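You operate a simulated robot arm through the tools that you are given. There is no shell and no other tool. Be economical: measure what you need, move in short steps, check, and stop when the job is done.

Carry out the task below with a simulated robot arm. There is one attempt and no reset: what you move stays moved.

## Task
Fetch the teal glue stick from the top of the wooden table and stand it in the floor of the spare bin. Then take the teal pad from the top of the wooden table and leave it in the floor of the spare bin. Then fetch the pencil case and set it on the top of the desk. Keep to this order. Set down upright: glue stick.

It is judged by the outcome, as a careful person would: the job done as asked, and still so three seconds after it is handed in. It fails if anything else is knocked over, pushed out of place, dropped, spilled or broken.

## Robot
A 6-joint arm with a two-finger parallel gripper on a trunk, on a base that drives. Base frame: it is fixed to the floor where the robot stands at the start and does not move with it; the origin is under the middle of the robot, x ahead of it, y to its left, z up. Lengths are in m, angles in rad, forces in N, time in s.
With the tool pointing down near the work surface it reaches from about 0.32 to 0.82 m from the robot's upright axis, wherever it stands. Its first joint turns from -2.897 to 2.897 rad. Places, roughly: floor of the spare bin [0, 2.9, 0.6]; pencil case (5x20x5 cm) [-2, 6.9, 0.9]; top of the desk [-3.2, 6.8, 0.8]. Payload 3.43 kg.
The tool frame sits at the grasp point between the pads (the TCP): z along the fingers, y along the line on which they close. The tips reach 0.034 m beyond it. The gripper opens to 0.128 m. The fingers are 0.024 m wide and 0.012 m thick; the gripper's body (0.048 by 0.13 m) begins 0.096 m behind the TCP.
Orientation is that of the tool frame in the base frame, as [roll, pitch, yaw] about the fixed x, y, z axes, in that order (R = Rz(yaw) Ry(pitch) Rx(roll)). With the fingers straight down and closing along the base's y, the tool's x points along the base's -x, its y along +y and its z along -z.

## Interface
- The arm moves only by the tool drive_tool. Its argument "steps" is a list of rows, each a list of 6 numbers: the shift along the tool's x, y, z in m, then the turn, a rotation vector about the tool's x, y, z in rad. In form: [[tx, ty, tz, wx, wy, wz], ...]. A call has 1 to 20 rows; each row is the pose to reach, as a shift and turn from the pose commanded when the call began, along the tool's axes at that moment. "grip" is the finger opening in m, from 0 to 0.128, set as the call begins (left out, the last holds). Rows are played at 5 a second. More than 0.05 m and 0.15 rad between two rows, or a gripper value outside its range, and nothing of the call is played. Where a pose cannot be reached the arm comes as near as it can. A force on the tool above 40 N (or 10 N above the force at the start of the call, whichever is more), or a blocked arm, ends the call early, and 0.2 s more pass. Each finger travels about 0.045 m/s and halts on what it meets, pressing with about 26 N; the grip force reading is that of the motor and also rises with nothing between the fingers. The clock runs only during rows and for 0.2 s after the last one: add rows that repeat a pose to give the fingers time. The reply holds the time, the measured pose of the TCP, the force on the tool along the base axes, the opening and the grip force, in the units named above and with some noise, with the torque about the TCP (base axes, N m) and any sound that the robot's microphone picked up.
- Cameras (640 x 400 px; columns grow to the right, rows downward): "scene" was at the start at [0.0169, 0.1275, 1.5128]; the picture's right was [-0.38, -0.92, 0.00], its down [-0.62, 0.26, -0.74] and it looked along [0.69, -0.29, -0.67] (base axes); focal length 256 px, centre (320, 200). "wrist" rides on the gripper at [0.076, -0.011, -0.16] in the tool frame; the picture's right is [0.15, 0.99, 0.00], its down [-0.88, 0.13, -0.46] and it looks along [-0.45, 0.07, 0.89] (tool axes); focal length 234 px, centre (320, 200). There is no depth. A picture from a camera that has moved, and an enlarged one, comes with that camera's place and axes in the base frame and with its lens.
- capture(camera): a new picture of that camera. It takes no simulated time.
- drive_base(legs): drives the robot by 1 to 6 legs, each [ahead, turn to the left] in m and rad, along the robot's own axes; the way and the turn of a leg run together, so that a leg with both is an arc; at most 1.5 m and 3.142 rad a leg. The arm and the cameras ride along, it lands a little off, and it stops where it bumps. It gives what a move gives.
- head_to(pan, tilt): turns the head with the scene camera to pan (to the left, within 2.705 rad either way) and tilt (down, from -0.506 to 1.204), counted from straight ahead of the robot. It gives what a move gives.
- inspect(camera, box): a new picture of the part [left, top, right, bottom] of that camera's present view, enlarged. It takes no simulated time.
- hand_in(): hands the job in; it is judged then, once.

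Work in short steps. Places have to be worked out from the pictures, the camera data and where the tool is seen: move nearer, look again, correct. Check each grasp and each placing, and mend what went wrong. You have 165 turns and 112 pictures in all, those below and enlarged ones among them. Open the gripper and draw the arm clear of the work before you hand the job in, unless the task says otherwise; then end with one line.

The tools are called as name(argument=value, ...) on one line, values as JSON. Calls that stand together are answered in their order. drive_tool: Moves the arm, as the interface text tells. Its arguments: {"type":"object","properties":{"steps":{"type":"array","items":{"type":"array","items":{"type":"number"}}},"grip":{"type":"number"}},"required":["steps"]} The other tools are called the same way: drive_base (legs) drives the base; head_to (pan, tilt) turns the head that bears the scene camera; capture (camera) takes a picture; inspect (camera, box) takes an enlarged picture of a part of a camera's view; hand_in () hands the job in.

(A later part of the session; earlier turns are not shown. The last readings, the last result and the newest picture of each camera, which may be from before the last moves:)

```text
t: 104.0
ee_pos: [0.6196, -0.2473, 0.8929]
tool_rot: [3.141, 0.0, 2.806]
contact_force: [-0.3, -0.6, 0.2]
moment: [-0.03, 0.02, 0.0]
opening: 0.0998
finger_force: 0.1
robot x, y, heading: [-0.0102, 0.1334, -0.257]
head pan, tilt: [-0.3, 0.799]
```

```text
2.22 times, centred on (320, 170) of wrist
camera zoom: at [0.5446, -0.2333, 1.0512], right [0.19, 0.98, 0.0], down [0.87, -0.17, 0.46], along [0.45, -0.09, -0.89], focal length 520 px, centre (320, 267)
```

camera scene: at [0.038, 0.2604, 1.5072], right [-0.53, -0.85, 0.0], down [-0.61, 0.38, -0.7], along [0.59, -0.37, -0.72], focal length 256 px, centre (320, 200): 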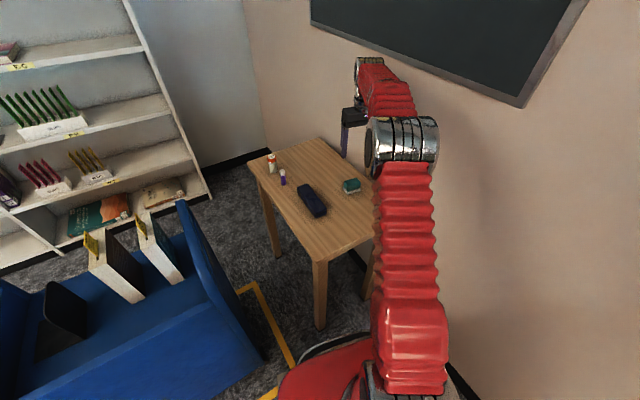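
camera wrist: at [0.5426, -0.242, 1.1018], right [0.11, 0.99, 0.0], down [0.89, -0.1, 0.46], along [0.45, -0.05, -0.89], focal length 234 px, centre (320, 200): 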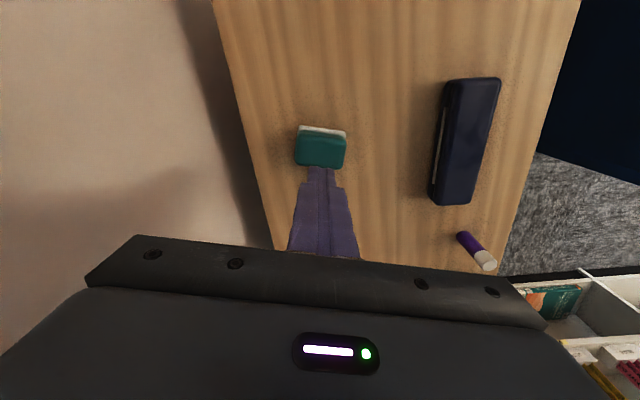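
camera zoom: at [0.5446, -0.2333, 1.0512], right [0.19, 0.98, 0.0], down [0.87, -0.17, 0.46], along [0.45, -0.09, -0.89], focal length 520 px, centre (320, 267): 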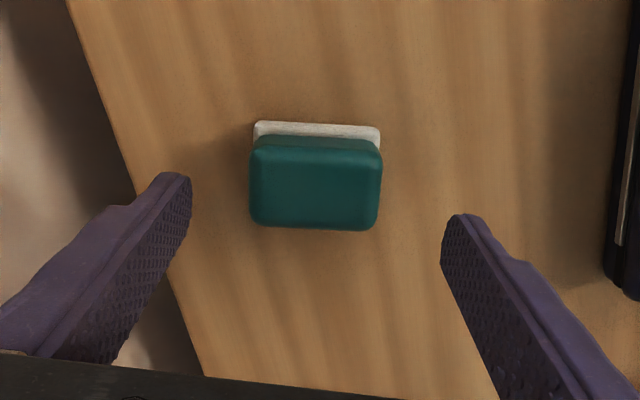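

Nearly centred and aligned. Descend with tips just at table height and close.

drive_tool(steps=[[-0.003, -0.003, 0.03, 0, 0, 0.04], [-0.003, -0.003, 0.06, 0, 0, 0.04], [-0.003, -0.003, 0.07, 0, 0, 0.04], [-0.003, -0.003, 0.0765, 0, 0, 0.04]])

drive_tool(steps=[[0, 0, 0, 0, 0, 0], [0, 0, 0, 0, 0, 0], [0, 0, 0, 0, 0, 0], [0, 0, 0, 0, 0, 0], [0, 0, 0, 0, 0, 0], [0, 0, 0, 0, 0, 0], [0, 0, -0.01, 0, 0, 0], [0, 0, -0.02, 0, 0, 0]], grip=0.0)

capture(camera="wrist")

```text
t: 105.0
ee_pos: [0.623, -0.2528, 0.8157]
tool_rot: [3.142, 0.0, 2.767]
contact_force: [-0.2, -0.2, 0.0]
moment: [0.01, 0.02, -0.03]
opening: 0.0999
finger_force: 0.0
robot x, y, heading: [-0.011, 0.1366, -0.255]
head pan, tilt: [-0.3, 0.799]
```

```text
t: 106.8
ee_pos: [0.6218, -0.2526, 0.8358]
tool_rot: [-3.141, 0.0, 2.766]
contact_force: [0.3, -0.7, 0.0]
moment: [0.01, -0.01, -0.02]
opening: 0.063
finger_force: 27.1
robot x, y, heading: [-0.0095, 0.1368, -0.258]
head pan, tilt: [-0.3, 0.799]
```

```text
76 pictures are left
camera wrist: at [0.5476, -0.2346, 0.9954], right [0.23, 0.97, 0.0], down [0.87, -0.2, 0.46], along [0.44, -0.1, -0.89], focal length 234 px, centre (320, 200)
```

wrist: 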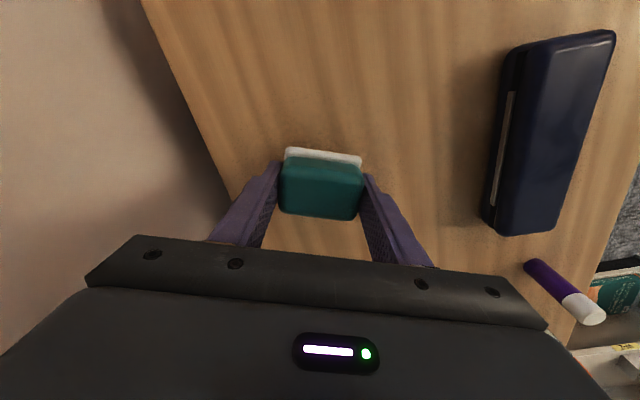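

Opening holds at 0.063 after a 2 cm lift. I lift a little more slowly and check.

drive_tool(steps=[[0, 0, -0.01, 0, 0, 0], [0, 0, -0.02, 0, 0, 0], [0, 0, -0.03, 0, 0, 0]])

capture(camera="wrist")

```text
t: 107.6
ee_pos: [0.6222, -0.2519, 0.8665]
tool_rot: [3.141, 0.001, 2.767]
contact_force: [-0.7, -0.5, -0.9]
moment: [-0.02, 0.02, -0.01]
opening: 0.0631
finger_force: 25.5
robot x, y, heading: [-0.0114, 0.1335, -0.256]
head pan, tilt: [-0.3, 0.799]
```

```text
75 pictures are left
camera wrist: at [0.5472, -0.234, 1.0254], right [0.23, 0.97, 0.0], down [0.87, -0.2, 0.46], along [0.44, -0.1, -0.89], focal length 234 px, centre (320, 200)
```

wrist: 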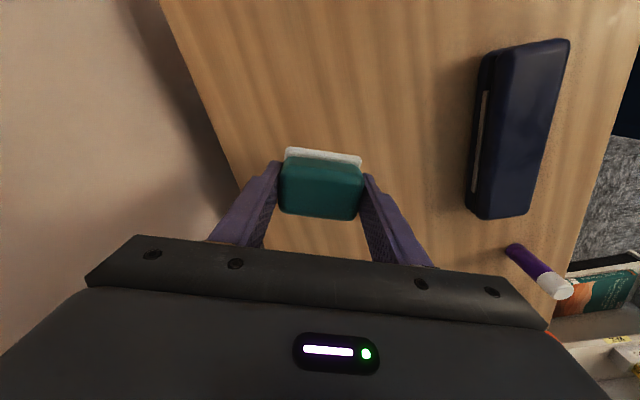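

It is held, but possibly only by its upper part. For security I set it back and regrasp lower, since I met no table contact.

drive_tool(steps=[[0, 0, 0.02, 0, 0, 0], [0, 0, 0.04, 0, 0, 0], [0, 0, 0.05, 0, 0, 0], [0, 0, 0.05, 0, 0, 0]])

drive_tool(steps=[[0, 0, 0, 0, 0, 0], [0, 0, 0, 0, 0, 0], [0, 0, 0, 0, 0, 0], [0, 0, 0.004, 0, 0, 0], [0, 0, 0.008, 0, 0, 0], [0, 0, 0.012, 0, 0, 0], [0, 0, 0.015, 0, 0, 0]], grip=0.085)

```text
t: 108.6
ee_pos: [0.6214, -0.2521, 0.8158]
tool_rot: [-3.141, 0.0, 2.767]
contact_force: [0.8, 0.2, 0.7]
moment: [0.03, 0.03, 0.0]
opening: 0.0632
finger_force: 26.0
robot x, y, heading: [-0.0102, 0.1346, -0.253]
head pan, tilt: [-0.3, 0.799]
```

```text
t: 109.9
ee_pos: [0.6226, -0.2537, 0.8141]
tool_rot: [-3.14, 0.006, 2.767]
contact_force: [-1.0, 0.0, 2.5]
moment: [0.12, -0.04, 0.02]
opening: 0.085
finger_force: 0.0
robot x, y, heading: [-0.011, 0.1368, -0.251]
head pan, tilt: [-0.3, 0.799]
stopped in row 6: the force on the tool passed its limit at 46 N (the readings are from after the stop); the commanded pose is now the measured one
```

The table is indeed at ≈0.78, so this is the lowest grasp. Close again here and lift.

drive_tool(steps=[[0, 0, -0.0005, 0, 0, 0], [0, 0, -0.0005, 0, 0, 0], [0, 0, -0.0005, 0, 0, 0], [0, 0, -0.0005, 0, 0, 0], [0, 0, -0.0005, 0, 0, 0], [0, 0, -0.01, 0, 0, 0], [0, 0, -0.03, 0, 0, 0], [0, 0, -0.06, 0, 0, 0], [0, 0, -0.1, 0, 0, 0]], grip=0.0)

capture(camera="wrist")

```text
t: 111.9
ee_pos: [0.6211, -0.2515, 0.9139]
tool_rot: [-3.141, 0.003, 2.765]
contact_force: [-0.2, 0.1, -1.0]
moment: [-0.01, 0.0, 0.02]
opening: 0.063
finger_force: 25.7
robot x, y, heading: [-0.0119, 0.1402, -0.251]
head pan, tilt: [-0.3, 0.799]
```

```text
74 pictures are left
camera wrist: at [0.5468, -0.2335, 1.0729], right [0.23, 0.97, 0.0], down [0.87, -0.2, 0.46], along [0.45, -0.1, -0.89], focal length 234 px, centre (320, 200)
```

wrist: 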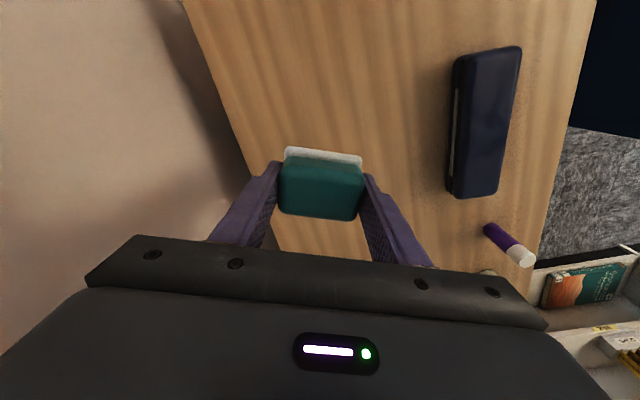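

Pad firmly held. I raise and retract the arm, then retrace the route to the bin.

drive_tool(steps=[[0, 0, -0.04, 0, 0, 0], [0, 0, -0.08, 0, 0, 0], [0.03, 0.015, -0.11, 0, 0, 0], [0.065, 0.03, -0.13, 0, 0, 0], [0.1, 0.05, -0.15, 0, 0, 0], [0.135, 0.065, -0.17, 0, 0, 0], [0.17, 0.08, -0.19, 0, 0, 0], [0.197, 0.095, -0.22, 0, 0, 0], [0.197, 0.095, -0.22, 0, 0, 0]])

drive_base(legs=[[0, -0.5], [-0.54, 0]])

drive_base(legs=[[0, 0.77], [0, 1.07], [0.85, 0], [0, 0.5]])

capture(camera="wrist")

```text
t: 113.9
ee_pos: [0.4723, -0.0911, 1.1336]
tool_rot: [-3.14, 0.004, 2.767]
contact_force: [0.1, 0.1, 0.2]
moment: [-0.01, 0.01, 0.0]
opening: 0.0631
finger_force: 25.9
robot x, y, heading: [-0.0112, 0.1379, -0.254]
head pan, tilt: [-0.3, 0.799]
```

```text
t: 119.8
ee_pos: [-0.0915, 0.0737, 1.1321]
tool_rot: [3.14, 0.003, 2.263]
contact_force: [0.4, -0.1, -0.3]
moment: [0.01, -0.01, 0.01]
opening: 0.0632
finger_force: 25.8
robot x, y, heading: [-0.4023, 0.5088, -0.757]
head pan, tilt: [-0.3, 0.799]
```

```text
t: 126.8
ee_pos: [-0.0477, 0.913, 1.134]
tool_rot: [-3.139, 0.004, -2.228]
contact_force: [-0.6, -0.7, -1.0]
moment: [0.0, 0.0, -0.01]
opening: 0.0627
finger_force: 25.8
robot x, y, heading: [-0.3469, 0.4773, 1.064]
head pan, tilt: [-0.3, 0.799]
stopped in leg 2: the robot was blocked; the commanded pose is now the measured one
```

```text
73 pictures are left
camera wrist: at [-0.0871, 0.8465, 1.2924], right [-0.87, 0.49, 0.0], down [0.43, 0.78, 0.46], along [0.23, 0.4, -0.89], focal length 234 px, centre (320, 200)
```

wrist: 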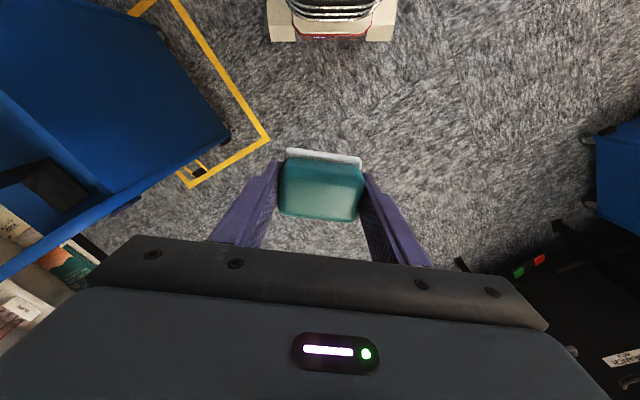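

Blocked near the end of the turn, and the position shifted slightly. I check what was touched.

head_to(pan=-1.6, tilt=1.0)

capture(camera="scene")

head_to(pan=1.8, tilt=1.0)

capture(camera="scene")

```text
t: 128.2
ee_pos: [-0.0485, 0.9134, 1.1331]
tool_rot: [3.141, 0.004, -2.231]
contact_force: [0.2, -0.6, -0.3]
moment: [-0.01, 0.0, 0.04]
opening: 0.063
finger_force: 26.0
robot x, y, heading: [-0.3461, 0.4782, 1.062]
head pan, tilt: [-1.6, 1.0]
```

```text
72 pictures are left
camera scene: at [-0.4516, 0.4632, 1.4921], right [-0.51, -0.86, 0.0], down [-0.72, 0.43, -0.54], along [0.46, -0.28, -0.84], focal length 256 px, centre (320, 200)
```

scene: 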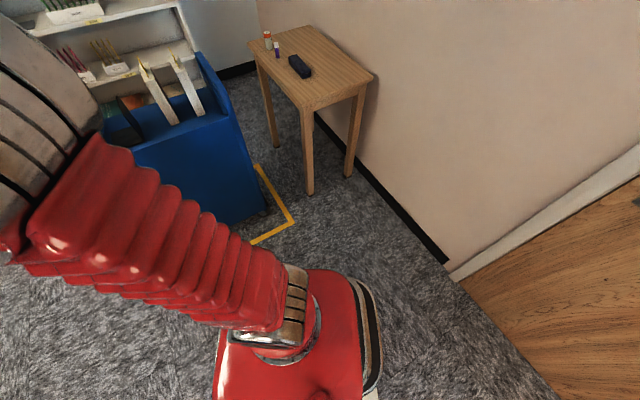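

```text
t: 131.1
ee_pos: [-0.0482, 0.9125, 1.1328]
tool_rot: [-3.141, 0.003, -2.232]
contact_force: [-0.3, -0.3, -1.2]
moment: [0.02, -0.02, -0.02]
opening: 0.063
finger_force: 26.1
robot x, y, heading: [-0.3445, 0.4732, 1.063]
head pan, tilt: [1.799, 1.0]
```

```text
71 pictures are left
camera scene: at [-0.5784, 0.5182, 1.4921], right [0.28, 0.96, 0.0], down [0.81, -0.23, -0.54], along [-0.52, 0.15, -0.84], focal length 256 px, centre (320, 200)
```

scene: 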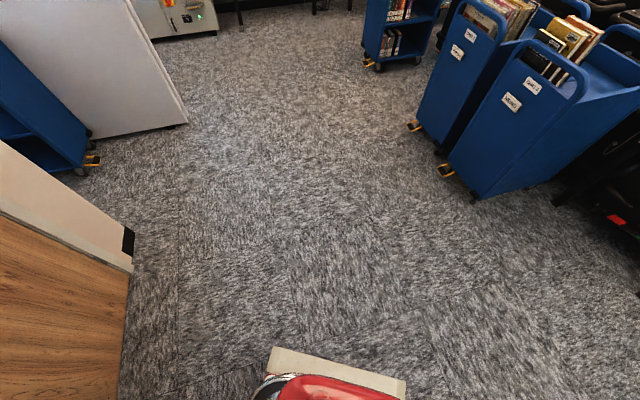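

Nothing near the base or arm is touching, and the cart seems in place. I continue ahead cautiously.

drive_base(legs=[[0.4, 0]])

head_to(pan=-1.0, tilt=0.7)

capture(camera="scene")

```text
t: 134.2
ee_pos: [0.1444, 1.2626, 1.1334]
tool_rot: [3.142, 0.005, -2.228]
contact_force: [0.7, -0.4, -0.8]
moment: [0.0, -0.03, -0.01]
opening: 0.063
finger_force: 25.9
robot x, y, heading: [-0.1489, 0.8252, 1.069]
head pan, tilt: [1.799, 1.0]
```

```text
t: 136.7
ee_pos: [0.1443, 1.2634, 1.1334]
tool_rot: [-3.14, 0.004, -2.227]
contact_force: [0.5, -0.7, -0.2]
moment: [0.0, -0.01, 0.02]
opening: 0.0632
finger_force: 26.0
robot x, y, heading: [-0.1507, 0.8274, 1.063]
head pan, tilt: [-1.0, 0.7]
```

```text
70 pictures are left
camera scene: at [-0.2321, 0.853, 1.5155], right [0.07, -1.0, 0.0], down [-0.64, -0.04, -0.76], along [0.76, 0.05, -0.64], focal length 256 px, centre (320, 200)
```

scene: 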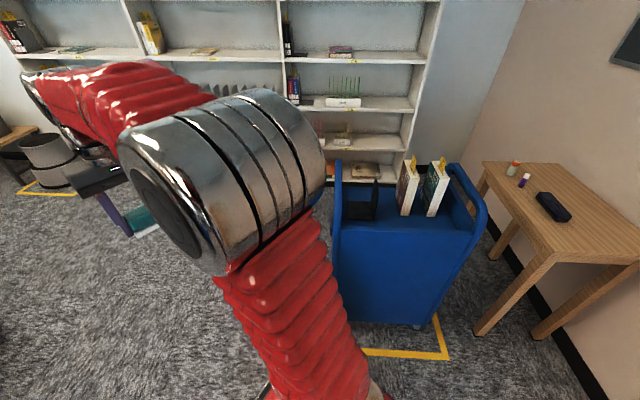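

All in place. Continue to the bin, ending just short to check.

drive_base(legs=[[0.22, 0], [0, 0.508], [1.0, 0]])

head_to(pan=0.0, tilt=0.8)

capture(camera="scene")

capture(camera="wrist")

```text
t: 147.0
ee_pos: [-0.0046, 2.5402, 1.1346]
tool_rot: [-3.14, 0.004, -1.713]
contact_force: [-0.2, 0.1, -0.8]
moment: [-0.02, -0.05, 0.03]
opening: 0.0632
finger_force: 25.6
robot x, y, heading: [-0.0432, 2.0183, 1.576]
head pan, tilt: [-1.0, 0.7]
```

```text
t: 148.2
ee_pos: [-0.0052, 2.5412, 1.1349]
tool_rot: [-3.139, 0.004, -1.714]
contact_force: [0.1, 0.3, -0.2]
moment: [-0.01, -0.03, -0.01]
opening: 0.0632
finger_force: 25.9
robot x, y, heading: [-0.0424, 2.0121, 1.572]
head pan, tilt: [0.0, 0.799]
```

```text
69 pictures are left
camera scene: at [-0.2037, 2.0339, 1.5072], right [1.0, 0.0, 0.0], down [0.0, -0.72, -0.7], along [0.0, 0.7, -0.72], focal length 256 px, centre (320, 200)
```

scene: 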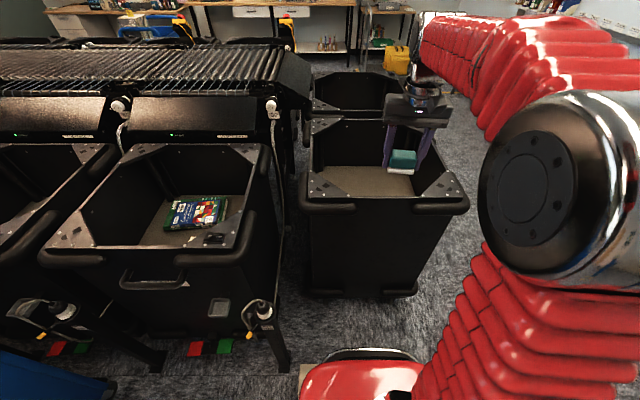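

```text
68 pictures are left
camera wrist: at [-0.0056, 2.4646, 1.2934], right [-1.0, 0.0, 0.0], down [0.0, 0.89, 0.46], along [0.0, 0.46, -0.89], focal length 234 px, centre (320, 200)
```

wrist: 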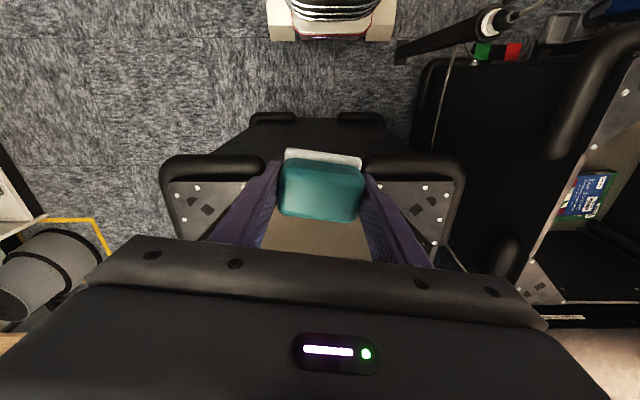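

Drive the last 0.22 m and shift the tool toward x≈−0.09, y≈2.79, away from the standing stick at (0.06,2.765).

drive_base(legs=[[0.22, 0]])

capture(camera="wrist")

```text
t: 150.3
ee_pos: [-0.0075, 2.7626, 1.1344]
tool_rot: [-3.139, 0.004, -1.711]
contact_force: [0.2, 0.2, -1.8]
moment: [-0.02, -0.02, 0.02]
opening: 0.063
finger_force: 25.9
robot x, y, heading: [-0.0449, 2.2366, 1.577]
head pan, tilt: [0.0, 0.799]
```

```text
67 pictures are left
camera wrist: at [-0.0073, 2.6864, 1.2934], right [-1.0, -0.01, 0.0], down [-0.01, 0.89, 0.46], along [0.0, 0.46, -0.89], focal length 234 px, centre (320, 200)
```

wrist: 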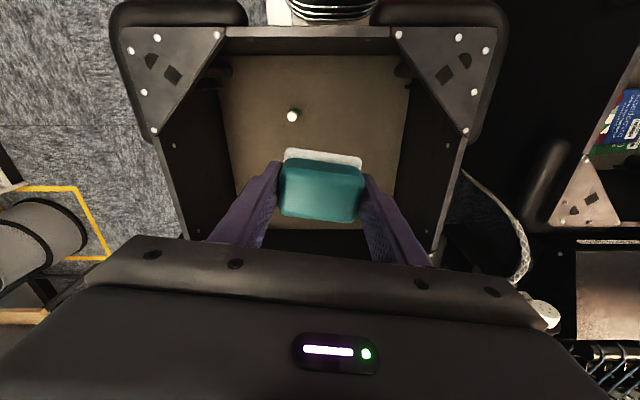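

The stick still stands at (0.066,2.77). Move sideways over (−0.09,2.79) and descend into the bin.

drive_tool(steps=[[-0.009, 0.043, 0, 0, 0, 0], [-0.018, 0.086, 0, 0, 0, 0], [-0.018, 0.086, 0.045, 0, 0, 0], [-0.018, 0.086, 0.09, 0, 0, 0], [-0.018, 0.086, 0.135, 0, 0, 0], [-0.018, 0.086, 0.18, 0, 0, 0], [-0.018, 0.086, 0.225, 0, 0, 0], [-0.018, 0.086, 0.27, 0, 0, 0], [-0.018, 0.086, 0.27, 0, 0, 0]])

capture(camera="wrist")

capture(camera="scene")

```text
t: 152.3
ee_pos: [-0.0888, 2.7927, 0.8637]
tool_rot: [-3.14, 0.004, -1.71]
contact_force: [0.1, 0.3, -0.2]
moment: [-0.01, -0.01, -0.02]
opening: 0.0631
finger_force: 25.9
robot x, y, heading: [-0.048, 2.2347, 1.579]
head pan, tilt: [0.0, 0.799]
```

```text
66 pictures are left
camera wrist: at [-0.0898, 2.7173, 1.0232], right [-1.0, -0.01, 0.0], down [-0.01, 0.89, 0.46], along [0.0, 0.46, -0.89], focal length 234 px, centre (320, 200)
```

wrist: 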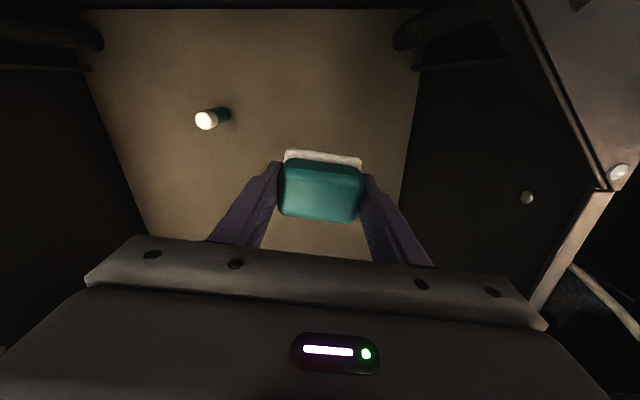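

```text
65 pictures are left
camera scene: at [-0.2049, 2.2555, 1.5072], right [1.0, 0.01, 0.0], down [0.0, -0.72, -0.7], along [0.0, 0.7, -0.72], focal length 256 px, centre (320, 200)
```

scene: 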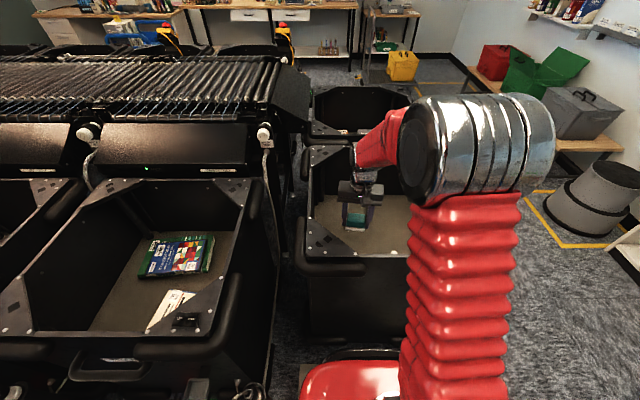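

Clear on all sides. Descend further, finishing slowly.

drive_tool(steps=[[0, 0, 0.04, 0, 0, 0], [0, 0, 0.08, 0, 0, 0], [0, 0, 0.12, 0, 0, 0], [0, 0, 0.16, 0, 0, 0], [0, 0, 0.185, 0, 0, 0], [0, 0, 0.193, 0, 0, 0], [0, 0, 0.201, 0, 0, 0]])

drive_tool(steps=[[0, 0, 0.004, 0, 0, 0], [0, 0, 0.008, 0, 0, 0], [0, 0, 0.012, 0, 0, 0], [0, 0, 0.012, 0, 0, 0]])

```text
t: 153.9
ee_pos: [-0.0892, 2.7941, 0.6636]
tool_rot: [-3.14, 0.002, -1.713]
contact_force: [0.6, -4.3, 9.8]
moment: [-0.13, 0.27, 0.14]
opening: 0.0632
finger_force: 25.6
robot x, y, heading: [-0.0442, 2.2366, 1.58]
head pan, tilt: [0.0, 0.799]
```

```text
t: 154.9
ee_pos: [-0.0887, 2.794, 0.652]
tool_rot: [-3.141, 0.004, -1.712]
contact_force: [-7.3, -8.9, 20.1]
moment: [-0.42, 0.94, 0.27]
opening: 0.063
finger_force: 25.8
robot x, y, heading: [-0.0505, 2.2375, 1.581]
head pan, tilt: [0.0, 0.799]
```

The pad is pressed on the floor (20 N). Release and rise.

drive_tool(steps=[[0, 0, -0.001, 0, 0, 0], [0, 0, -0.001, 0, 0, 0], [0, 0, -0.001, 0, 0, 0], [0, 0, -0.001, 0, 0, 0]], grip=0.09)

drive_tool(steps=[[0, 0, -0.03, 0, 0, 0], [0, 0, -0.06, 0, 0, 0], [0, 0, -0.1, 0, 0, 0], [0, 0, -0.15, 0, 0, 0], [0, 0, -0.2, 0, 0, 0]])

capture(camera="wrist")

```text
t: 155.9
ee_pos: [-0.0894, 2.7963, 0.6536]
tool_rot: [3.141, 0.008, -1.715]
contact_force: [12.1, 3.9, 18.8]
moment: [0.08, 0.46, -0.22]
opening: 0.0845
finger_force: 0.1
robot x, y, heading: [-0.0441, 2.2364, 1.572]
head pan, tilt: [0.0, 0.799]
```

```text
t: 157.1
ee_pos: [-0.0897, 2.7941, 0.8532]
tool_rot: [-3.14, 0.001, -1.712]
contact_force: [0.0, -0.2, -0.4]
moment: [0.02, 0.05, 0.03]
opening: 0.09
finger_force: 0.0
robot x, y, heading: [-0.043, 2.2341, 1.578]
head pan, tilt: [0.0, 0.799]
```

```text
64 pictures are left
camera wrist: at [-0.0894, 2.7172, 1.0119], right [-1.0, -0.01, 0.0], down [-0.01, 0.89, 0.46], along [0.0, 0.46, -0.89], focal length 234 px, centre (320, 200)
```

wrist: 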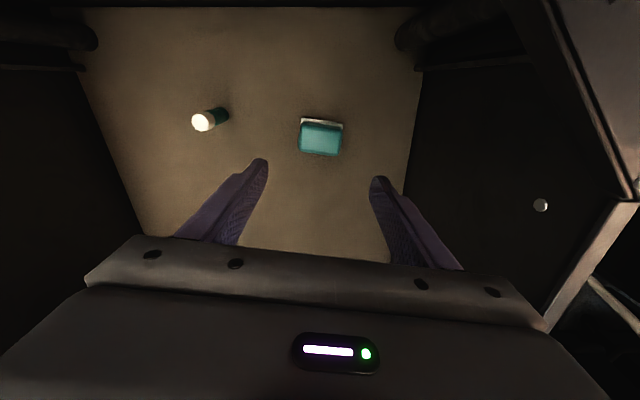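

Both items stand/lie on the bin floor. I raise the arm, back off and head for the corridor to the right of the bins toward the far desks.

drive_tool(steps=[[0, 0, -0.05, 0, 0, 0], [0, 0, -0.1, 0, 0, 0], [0, 0, -0.15, 0, 0, 0], [0, 0, -0.2, 0, 0, 0], [0, 0, -0.25, 0, 0, 0], [0, 0, -0.3, 0, 0, 0]])

capture(camera="wrist")

drive_base(legs=[[-0.6, 0], [0, -1.15], [0.95, 0], [0, 1.15]])

head_to(pan=0.0, tilt=0.4)

capture(camera="scene")

```text
t: 158.5
ee_pos: [-0.0887, 2.7935, 1.1528]
tool_rot: [-3.14, 0.001, -1.711]
contact_force: [-0.3, -0.1, -0.6]
moment: [0.01, 0.02, 0.0]
opening: 0.0899
finger_force: 0.0
robot x, y, heading: [-0.0456, 2.2382, 1.583]
head pan, tilt: [0.0, 0.799]
```

```text
63 pictures are left
camera wrist: at [-0.0895, 2.7166, 1.312], right [-1.0, -0.01, 0.0], down [-0.01, 0.89, 0.46], along [0.0, 0.46, -0.89], focal length 234 px, centre (320, 200)
```

wrist: 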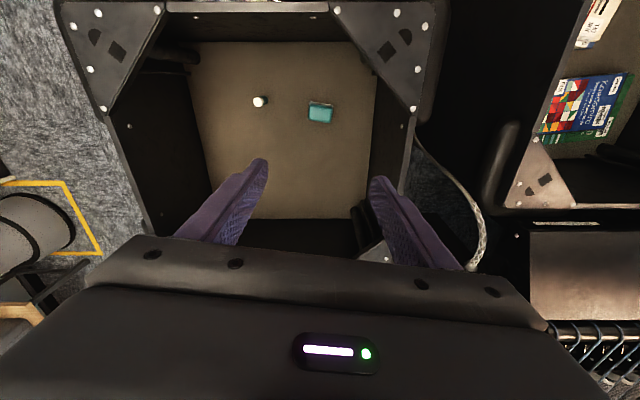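

```text
t: 177.1
ee_pos: [0.7732, 2.5899, 1.1526]
tool_rot: [-3.14, 0.003, -1.706]
contact_force: [0.0, 0.9, -0.2]
moment: [-0.01, 0.0, -0.05]
opening: 0.0899
finger_force: 0.1
robot x, y, heading: [0.8625, 2.0312, 1.583]
head pan, tilt: [0.0, 0.799]
```

```text
t: 178.0
ee_pos: [0.7742, 2.5889, 1.1533]
tool_rot: [3.142, 0.003, -1.703]
contact_force: [0.2, -0.2, 0.8]
moment: [-0.02, 0.01, 0.02]
opening: 0.0902
finger_force: 0.1
robot x, y, heading: [0.8667, 2.0335, 1.585]
head pan, tilt: [0.0, 0.4]
```

```text
62 pictures are left
camera scene: at [0.7079, 2.0644, 1.5423], right [1.0, 0.01, 0.0], down [0.0, -0.39, -0.92], along [-0.01, 0.92, -0.39], focal length 256 px, centre (320, 200)
```

scene: 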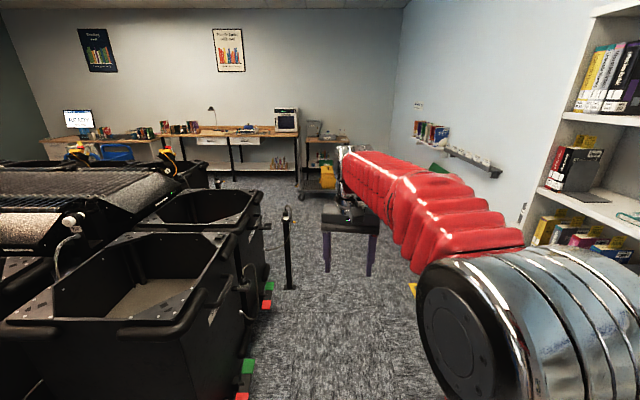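

The corridor is free apart from a thin post at about (0.42,3.75). I drive ahead 1.5 and look again.

drive_base(legs=[[1.5, 0], [0.6, 0]])

head_to(pan=0.7, tilt=0.4)

capture(camera="scene")

```text
t: 191.6
ee_pos: [0.7398, 4.6927, 1.153]
tool_rot: [-3.14, 0.004, -1.698]
contact_force: [0.7, -1.0, -0.7]
moment: [0.01, 0.03, -0.02]
opening: 0.0903
finger_force: 0.1
robot x, y, heading: [0.8358, 4.1403, 1.584]
head pan, tilt: [0.0, 0.4]
```

```text
t: 192.7
ee_pos: [0.7393, 4.6918, 1.1516]
tool_rot: [-3.139, 0.003, -1.699]
contact_force: [0.0, -0.6, -0.6]
moment: [-0.03, 0.01, 0.0]
opening: 0.0899
finger_force: 0.1
robot x, y, heading: [0.8338, 4.1388, 1.586]
head pan, tilt: [0.7, 0.4]
```

```text
61 pictures are left
camera scene: at [0.6173, 4.1445, 1.5423], right [0.76, 0.65, 0.0], down [0.25, -0.29, -0.92], along [-0.6, 0.7, -0.39], focal length 256 px, centre (320, 200)
```

scene: 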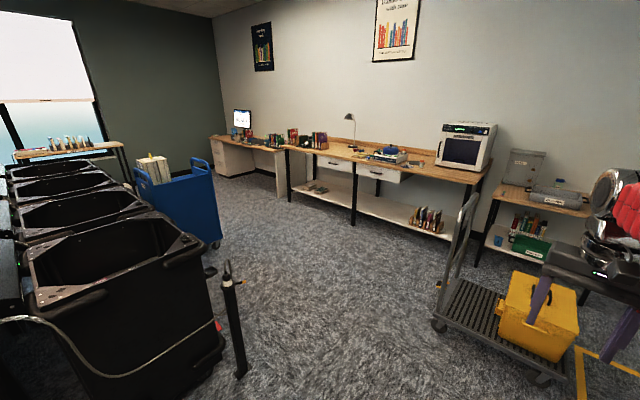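

I zoom in on the desks to find the pencil case and free space.

inspect(camera="scene", box=[190, 90, 430, 240])

```text
2.67 times, centred on (310, 165) of scene
camera zoom: at [0.6173, 4.1445, 1.5423], right [0.76, 0.65, 0.0], down [0.25, -0.29, -0.92], along [-0.6, 0.7, -0.39], focal length 684 px, centre (347, 293)
```

zoom: 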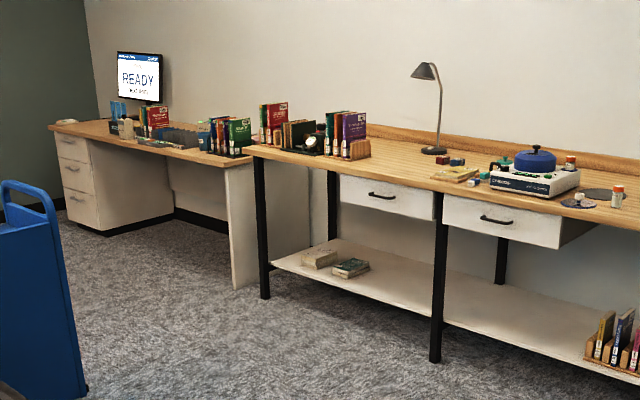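

Path plan: diagonal to about (−0.4,5.6), then west along the bench. I raise the arm slightly first.

drive_tool(steps=[[0, 0, -0.05, 0, 0, 0], [0.03, 0, -0.1, 0, 0, 0], [0.06, 0, -0.1, 0, 0, 0]])

drive_base(legs=[[0, 0.68], [1.5, 0], [0.4, 0], [0, 0.75]])

head_to(pan=0.0, tilt=0.5)

capture(camera="scene")

```text
refused: row 2 steps farther than a row can; nothing moved
```

```text
t: 210.4
ee_pos: [-0.9294, 5.5863, 1.1525]
tool_rot: [-3.14, 0.004, -0.274]
contact_force: [0.0, 0.5, -0.2]
moment: [-0.01, 0.02, -0.01]
opening: 0.09
finger_force: 0.1
robot x, y, heading: [-0.3615, 5.6286, 3.002]
head pan, tilt: [0.7, 0.4]
```

```text
t: 211.5
ee_pos: [-0.9289, 5.5857, 1.1531]
tool_rot: [-3.139, 0.004, -0.274]
contact_force: [-0.3, 0.3, 0.1]
moment: [-0.04, 0.0, -0.01]
opening: 0.0901
finger_force: 0.1
robot x, y, heading: [-0.3588, 5.6338, 3.006]
head pan, tilt: [0.0, 0.499]
```

```text
59 pictures are left
camera scene: at [-0.4154, 5.4763, 1.5332], right [0.13, 0.99, 0.0], down [0.47, -0.06, -0.88], along [-0.87, 0.12, -0.48], focal length 256 px, centre (320, 200)
```

scene: 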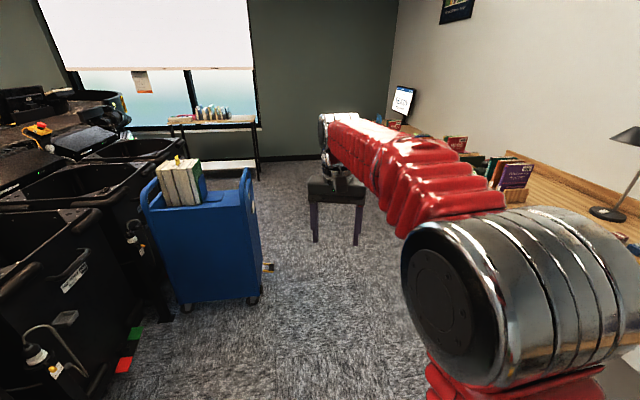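

Route clear (cart at y<5.25). I raise the arm properly and drive ahead.

drive_tool(steps=[[0, 0, -0.04, 0, 0, 0], [0, 0, -0.08, 0, 0, 0], [0, 0, -0.12, 0, 0, 0], [0.03, 0, -0.12, 0, 0, 0], [0.06, 0, -0.12, 0, 0, 0]])

drive_base(legs=[[1.45, 0]])

head_to(pan=-1.3, tilt=0.6)

capture(camera="scene")

```text
t: 212.7
ee_pos: [-0.8705, 5.5699, 1.2748]
tool_rot: [-3.142, 0.003, -0.273]
contact_force: [0.3, -0.8, -0.3]
moment: [0.01, -0.07, 0.0]
opening: 0.09
finger_force: 0.0
robot x, y, heading: [-0.3629, 5.6323, 3.005]
head pan, tilt: [0.0, 0.499]
```

```text
t: 222.0
ee_pos: [-2.2976, 5.7738, 1.2755]
tool_rot: [-3.139, 0.002, -0.279]
contact_force: [0.2, -1.3, 0.1]
moment: [0.02, 0.02, -0.02]
opening: 0.0901
finger_force: 0.0
robot x, y, heading: [-1.7903, 5.8306, 2.995]
head pan, tilt: [0.0, 0.499]
```

```text
t: 223.5
ee_pos: [-2.2986, 5.7736, 1.2747]
tool_rot: [-3.141, 0.005, -0.28]
contact_force: [0.2, -0.7, 0.8]
moment: [0.04, 0.02, 0.01]
opening: 0.0898
finger_force: 0.1
robot x, y, heading: [-1.7901, 5.8238, 2.998]
head pan, tilt: [-1.3, 0.6]
```

```text
58 pictures are left
camera scene: at [-1.7638, 5.7509, 1.5241], right [0.99, 0.13, 0.0], down [0.07, -0.56, -0.83], along [-0.11, 0.82, -0.56], focal length 256 px, centre (320, 200)
```

scene: 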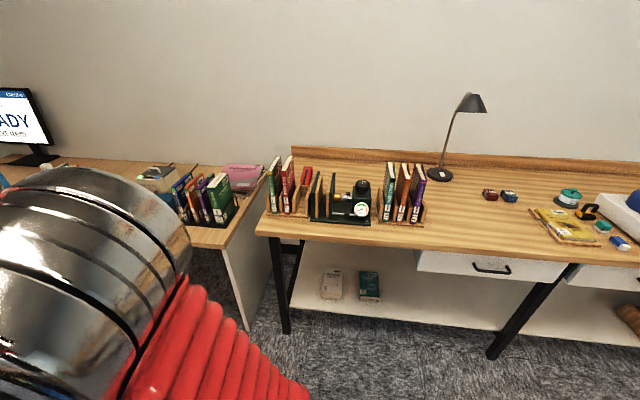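

I zoom on the left end of the workbench, where the pencil case should be.

inspect(camera="scene", box=[220, 130, 460, 280])

```text
2.67 times, centred on (340, 205) of scene
camera zoom: at [-1.7638, 5.7509, 1.5241], right [0.99, 0.13, 0.0], down [0.07, -0.56, -0.83], along [-0.11, 0.82, -0.56], focal length 684 px, centre (267, 187)
```

zoom: 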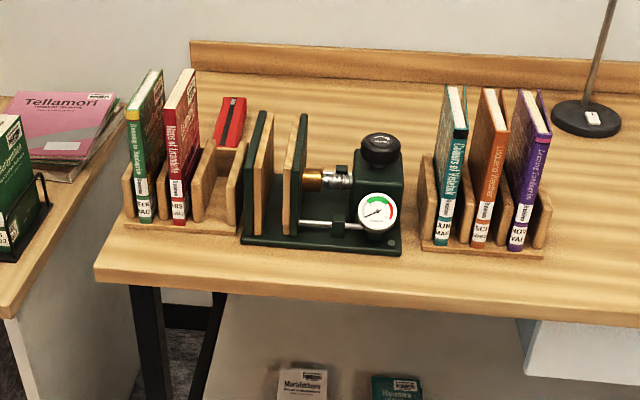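

The red pencil case lies behind/in the left book rack at about (−1.97,6.8). I move in front of it facing the bench and look from above.

drive_base(legs=[[0.13, 0], [0, -1.427], [0.18, 0]])

head_to(pan=0.0, tilt=0.8)

capture(camera="scene")

capture(camera="wrist")

```text
t: 231.5
ee_pos: [-2.0395, 6.5225, 1.2742]
tool_rot: [-3.139, 0.003, -1.716]
contact_force: [0.1, -0.3, 0.1]
moment: [-0.01, 0.01, 0.02]
opening: 0.0903
finger_force: 0.0
robot x, y, heading: [-1.9563, 6.0269, 1.567]
head pan, tilt: [-1.3, 0.6]
```

```text
t: 232.9
ee_pos: [-2.0377, 6.521, 1.2746]
tool_rot: [-3.14, 0.003, -1.718]
contact_force: [0.9, -0.9, 0.3]
moment: [-0.02, 0.0, -0.02]
opening: 0.0902
finger_force: 0.2
robot x, y, heading: [-1.9552, 6.0251, 1.567]
head pan, tilt: [0.0, 0.799]
```

```text
56 pictures are left
camera scene: at [-2.1151, 6.0454, 1.5072], right [1.0, -0.01, 0.0], down [0.0, -0.72, -0.7], along [0.0, 0.7, -0.72], focal length 256 px, centre (320, 200)
```

scene: 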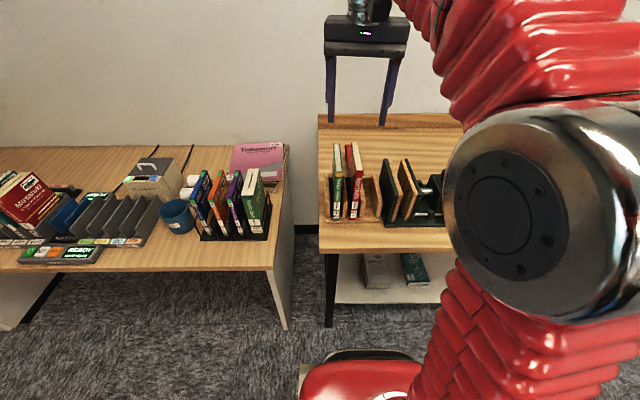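

```text
55 pictures are left
camera wrist: at [-2.0395, 6.4449, 1.4339], right [-1.0, 0.0, 0.0], down [0.0, 0.89, 0.46], along [0.0, 0.46, -0.89], focal length 234 px, centre (320, 200)
```

wrist: 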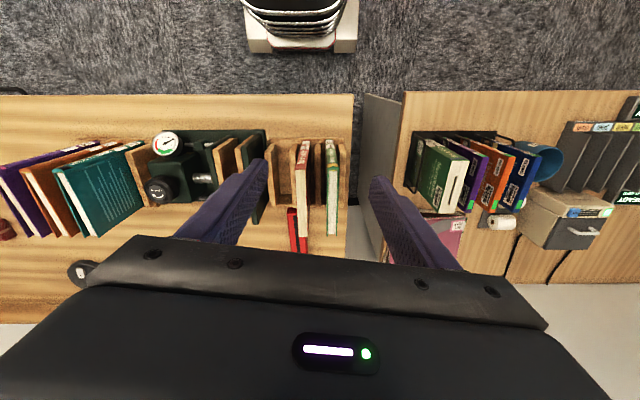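

The case shows as red behind the rack. I move the tool forward over it at this height to see it fully.

drive_tool(steps=[[-0.043, -0.016, 0, 0, 0, 0], [-0.086, -0.032, 0, 0, 0, 0], [-0.129, -0.048, 0, 0, 0, 0], [-0.171, -0.064, 0, 0, 0, 0], [-0.171, -0.064, 0, 0, 0, 0]])

capture(camera="wrist")

```text
t: 234.1
ee_pos: [-1.951, 6.6703, 1.2646]
tool_rot: [-3.141, 0.005, -1.717]
contact_force: [1.2, 0.0, 0.9]
moment: [0.0, 0.04, -0.03]
opening: 0.0901
finger_force: 0.1
out of reach, approached as far as the arm can: row 4, 5
robot x, y, heading: [-1.9564, 6.0219, 1.562]
head pan, tilt: [0.0, 0.799]
```

```text
54 pictures are left
camera wrist: at [-1.9505, 6.5935, 1.4231], right [-1.0, 0.0, 0.0], down [0.0, 0.89, 0.46], along [0.0, 0.46, -0.89], focal length 234 px, centre (320, 200)
```

wrist: 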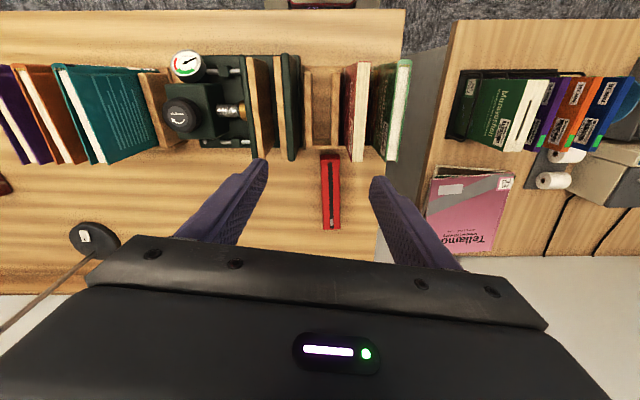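

The case (≈20 cm long, along y) lies at x≈−1.976, y 6.735–6.93, clear behind the rack. It is at the reach limit, so I drive 8 cm nearer and inspect.

drive_base(legs=[[0.08, 0]])

inspect(camera="wrist", box=[230, 60, 430, 240])

```text
t: 235.3
ee_pos: [-1.9504, 6.7513, 1.266]
tool_rot: [3.141, 0.004, -1.717]
contact_force: [-0.3, -0.6, 0.5]
moment: [0.02, 0.0, -0.03]
opening: 0.0903
finger_force: 0.0
robot x, y, heading: [-1.9552, 6.1021, 1.566]
head pan, tilt: [0.0, 0.799]
```

```text
2.22 times, centred on (330, 150) of wrist
camera zoom: at [-1.9505, 6.6738, 1.4232], right [-1.0, 0.0, 0.0], down [0.0, 0.89, 0.46], along [0.0, 0.46, -0.89], focal length 520 px, centre (298, 311)
```

zoom: 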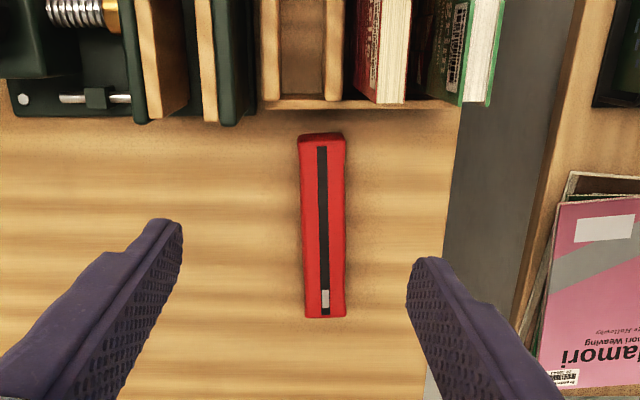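

The case centre is ≈(−1.976,6.85), top ≈0.905, bench ≈0.855; book tops ≈1.08 at y<6.72. I approach at z≈1.1 further back (y≈6.865), aligning the yaw, and check clearances.

drive_tool(steps=[[-0.03, 0.01, 0.03, 0, 0, -0.06], [-0.06, 0.02, 0.06, 0, 0, -0.12], [-0.085, 0.03, 0.09, 0, 0, -0.183], [-0.109, 0.042, 0.12, 0, 0, -0.183], [-0.109, 0.042, 0.15, 0, 0, -0.183], [-0.109, 0.042, 0.166, 0, 0, -0.183], [-0.109, 0.042, 0.166, 0, 0, -0.183]])

capture(camera="scene")

capture(camera="wrist")

```text
t: 236.9
ee_pos: [-1.9766, 6.8597, 1.0966]
tool_rot: [-3.14, 0.005, -1.536]
contact_force: [-0.1, 0.9, -0.9]
moment: [-0.02, -0.01, 0.0]
opening: 0.0901
finger_force: 0.0
out of reach, approached as far as the arm can: row 2, 3, 4, 5, 6, 7
robot x, y, heading: [-1.958, 6.1051, 1.566]
head pan, tilt: [0.0, 0.799]
```

```text
52 pictures are left
camera scene: at [-2.1148, 6.1262, 1.5072], right [1.0, 0.0, 0.0], down [0.0, -0.72, -0.7], along [0.0, 0.7, -0.72], focal length 256 px, centre (320, 200)
```

scene: 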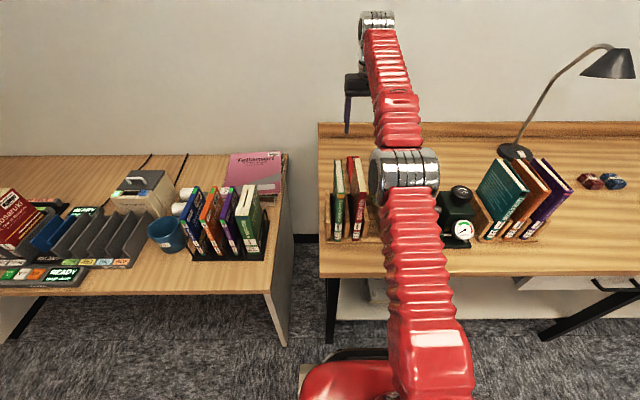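

```text
51 pictures are left
camera wrist: at [-1.9621, 6.7834, 1.2556], right [-0.98, -0.18, 0.0], down [-0.16, 0.87, 0.46], along [-0.08, 0.45, -0.89], focal length 234 px, centre (320, 200)
```

wrist: 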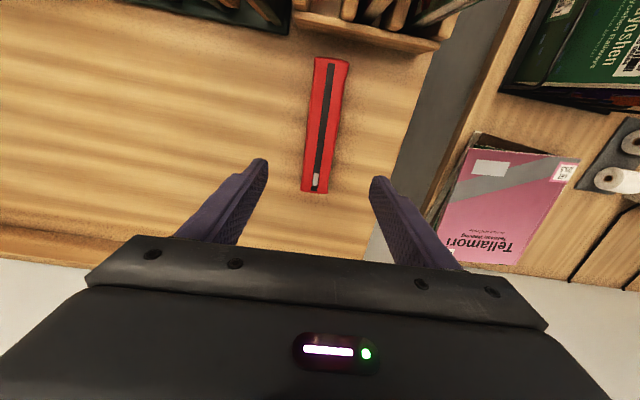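

Arm geometry keeps elbow/forearm ≥1.15 over the books (tops ≈1.08), and alignment is good. Descend to z≈0.95 and recheck.

drive_tool(steps=[[0, 0, 0.04, 0, 0, 0], [0, 0, 0.08, 0, 0, 0], [0, 0, 0.11, 0, 0, 0], [0, 0, 0.14, 0, 0, 0], [0, 0, 0.14, 0, 0, 0]])

capture(camera="wrist")

capture(camera="scene")

```text
t: 238.1
ee_pos: [-1.9763, 6.8604, 0.9551]
tool_rot: [-3.14, 0.005, -1.533]
contact_force: [0.5, -0.1, 0.5]
moment: [-0.01, 0.0, 0.01]
opening: 0.09
finger_force: 0.1
robot x, y, heading: [-1.9567, 6.1074, 1.569]
head pan, tilt: [0.0, 0.799]
```

```text
50 pictures are left
camera wrist: at [-1.9619, 6.7849, 1.1143], right [-0.98, -0.18, 0.0], down [-0.16, 0.87, 0.46], along [-0.08, 0.45, -0.89], focal length 234 px, centre (320, 200)
```

wrist: 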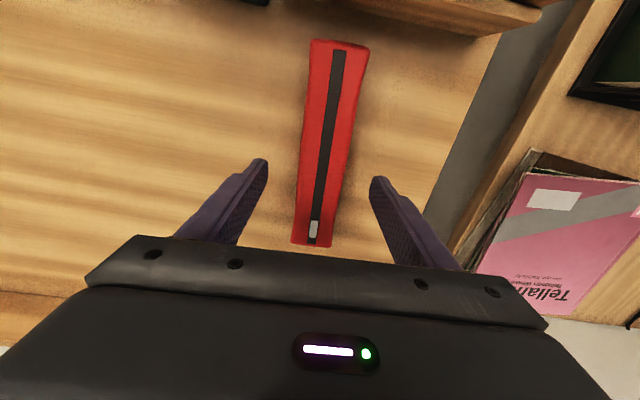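

```text
49 pictures are left
camera scene: at [-2.1148, 6.1261, 1.5072], right [1.0, 0.0, 0.0], down [0.0, -0.72, -0.7], along [0.0, 0.7, -0.72], focal length 256 px, centre (320, 200)
```

scene: 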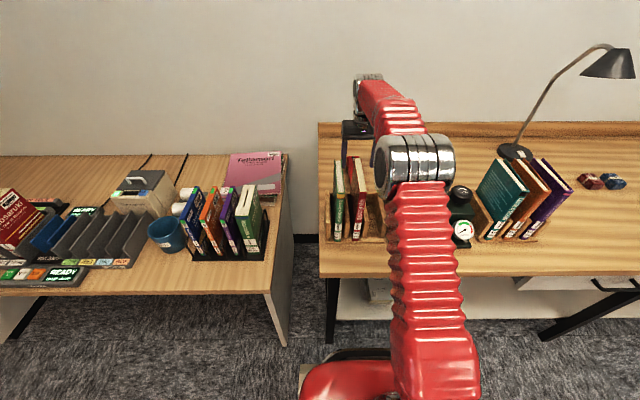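

Clear; case is between the fingers. Descend to z≈0.898 and close.

drive_tool(steps=[[0, 0, 0.025, 0, 0, 0], [0, 0, 0.045, 0, 0, 0], [0, 0, 0.053, 0, 0, 0], [0, 0, 0.058, 0, 0, 0]])

capture(camera="wrist")

```text
t: 239.1
ee_pos: [-1.975, 6.8606, 0.8976]
tool_rot: [-3.14, 0.004, -1.534]
contact_force: [0.0, 0.1, -0.8]
moment: [0.04, 0.01, -0.01]
opening: 0.09
finger_force: 0.0
robot x, y, heading: [-1.9566, 6.1027, 1.565]
head pan, tilt: [0.0, 0.799]
```

```text
48 pictures are left
camera wrist: at [-1.9618, 6.785, 1.0567], right [-0.98, -0.18, 0.0], down [-0.16, 0.87, 0.46], along [-0.08, 0.45, -0.89], focal length 234 px, centre (320, 200)
```

wrist: 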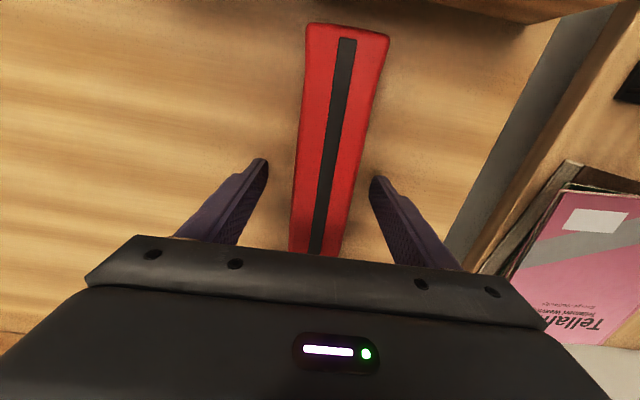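

The case top is roughly at TCP level. I lower a further ~8 mm (watching force), then close.

drive_tool(steps=[[0, 0, 0.004, 0, 0, 0], [0, 0, 0.008, 0, 0, 0], [0, 0, 0.008, 0, 0, 0]])

drive_tool(steps=[[0, 0, 0, 0, 0, 0], [0, 0, 0, 0, 0, 0], [0, 0, 0, 0, 0, 0], [0, 0, 0, 0, 0, 0], [0, 0, 0, 0, 0, 0], [0, 0, 0, 0, 0, 0], [0, 0, -0.01, 0, 0, 0], [0, 0, -0.03, 0, 0, 0], [0, 0, -0.03, 0, 0, 0]], grip=0.0)

capture(camera="wrist")

```text
t: 239.9
ee_pos: [-1.9749, 6.8602, 0.8942]
tool_rot: [-3.14, 0.01, -1.535]
contact_force: [1.4, -9.2, 33.0]
moment: [-0.75, 1.61, 0.45]
opening: 0.0899
finger_force: 0.2
robot x, y, heading: [-1.9606, 6.1042, 1.564]
head pan, tilt: [0.0, 0.799]
```

```text
t: 240.6
ee_pos: [-1.9772, 6.8617, 0.8951]
tool_rot: [-3.141, 0.013, -1.532]
contact_force: [-0.5, 0.8, 3.8]
moment: [-0.29, -0.02, 0.11]
opening: 0.0478
finger_force: 20.9
robot x, y, heading: [-1.958, 6.1028, 1.566]
head pan, tilt: [0.0, 0.799]
stopped in row 3: the force on the tool passed its limit at 46 N (the readings are from after the stop); the commanded pose is now the measured one
```

```text
47 pictures are left
camera wrist: at [-1.9631, 6.7855, 1.0525], right [-0.98, -0.18, 0.0], down [-0.16, 0.87, 0.47], along [-0.08, 0.46, -0.88], focal length 234 px, centre (320, 200)
```

wrist: 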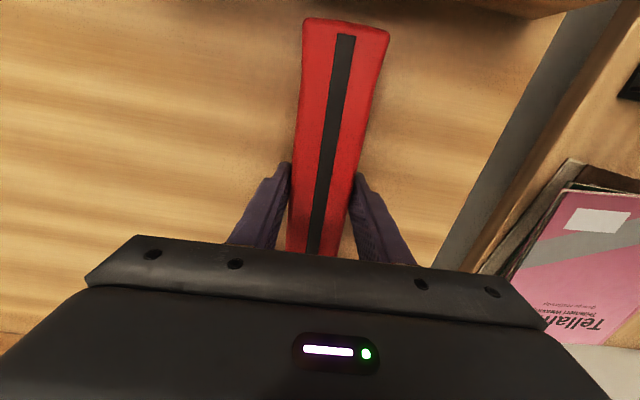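

Bench surface ≈0.861; the fingers have closed on the case (0.048). Finish tightening and lift a little.

drive_tool(steps=[[0, 0, 0, 0, 0, 0], [0, 0, 0, 0, 0, 0], [0, 0, -0.01, 0, 0, 0], [0, 0, -0.03, 0, 0, 0], [0, 0, -0.05, 0, 0, 0], [0, 0, -0.05, 0, 0, 0]], grip=0.0)

capture(camera="wrist")

```text
t: 242.0
ee_pos: [-1.978, 6.8606, 0.9432]
tool_rot: [-3.141, 0.009, -1.533]
contact_force: [0.3, 0.1, -1.7]
moment: [0.03, -0.02, 0.01]
opening: 0.0479
finger_force: 26.1
robot x, y, heading: [-1.9628, 6.1068, 1.569]
head pan, tilt: [0.0, 0.799]
```

```text
46 pictures are left
camera wrist: at [-1.9636, 6.7847, 1.1022], right [-0.98, -0.18, 0.0], down [-0.16, 0.87, 0.47], along [-0.08, 0.46, -0.89], focal length 234 px, centre (320, 200)
```

wrist: 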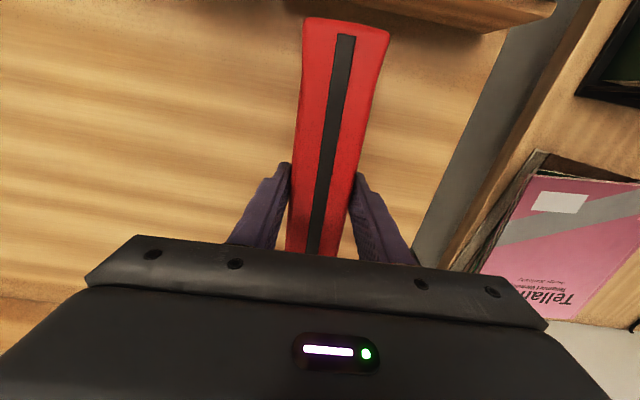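

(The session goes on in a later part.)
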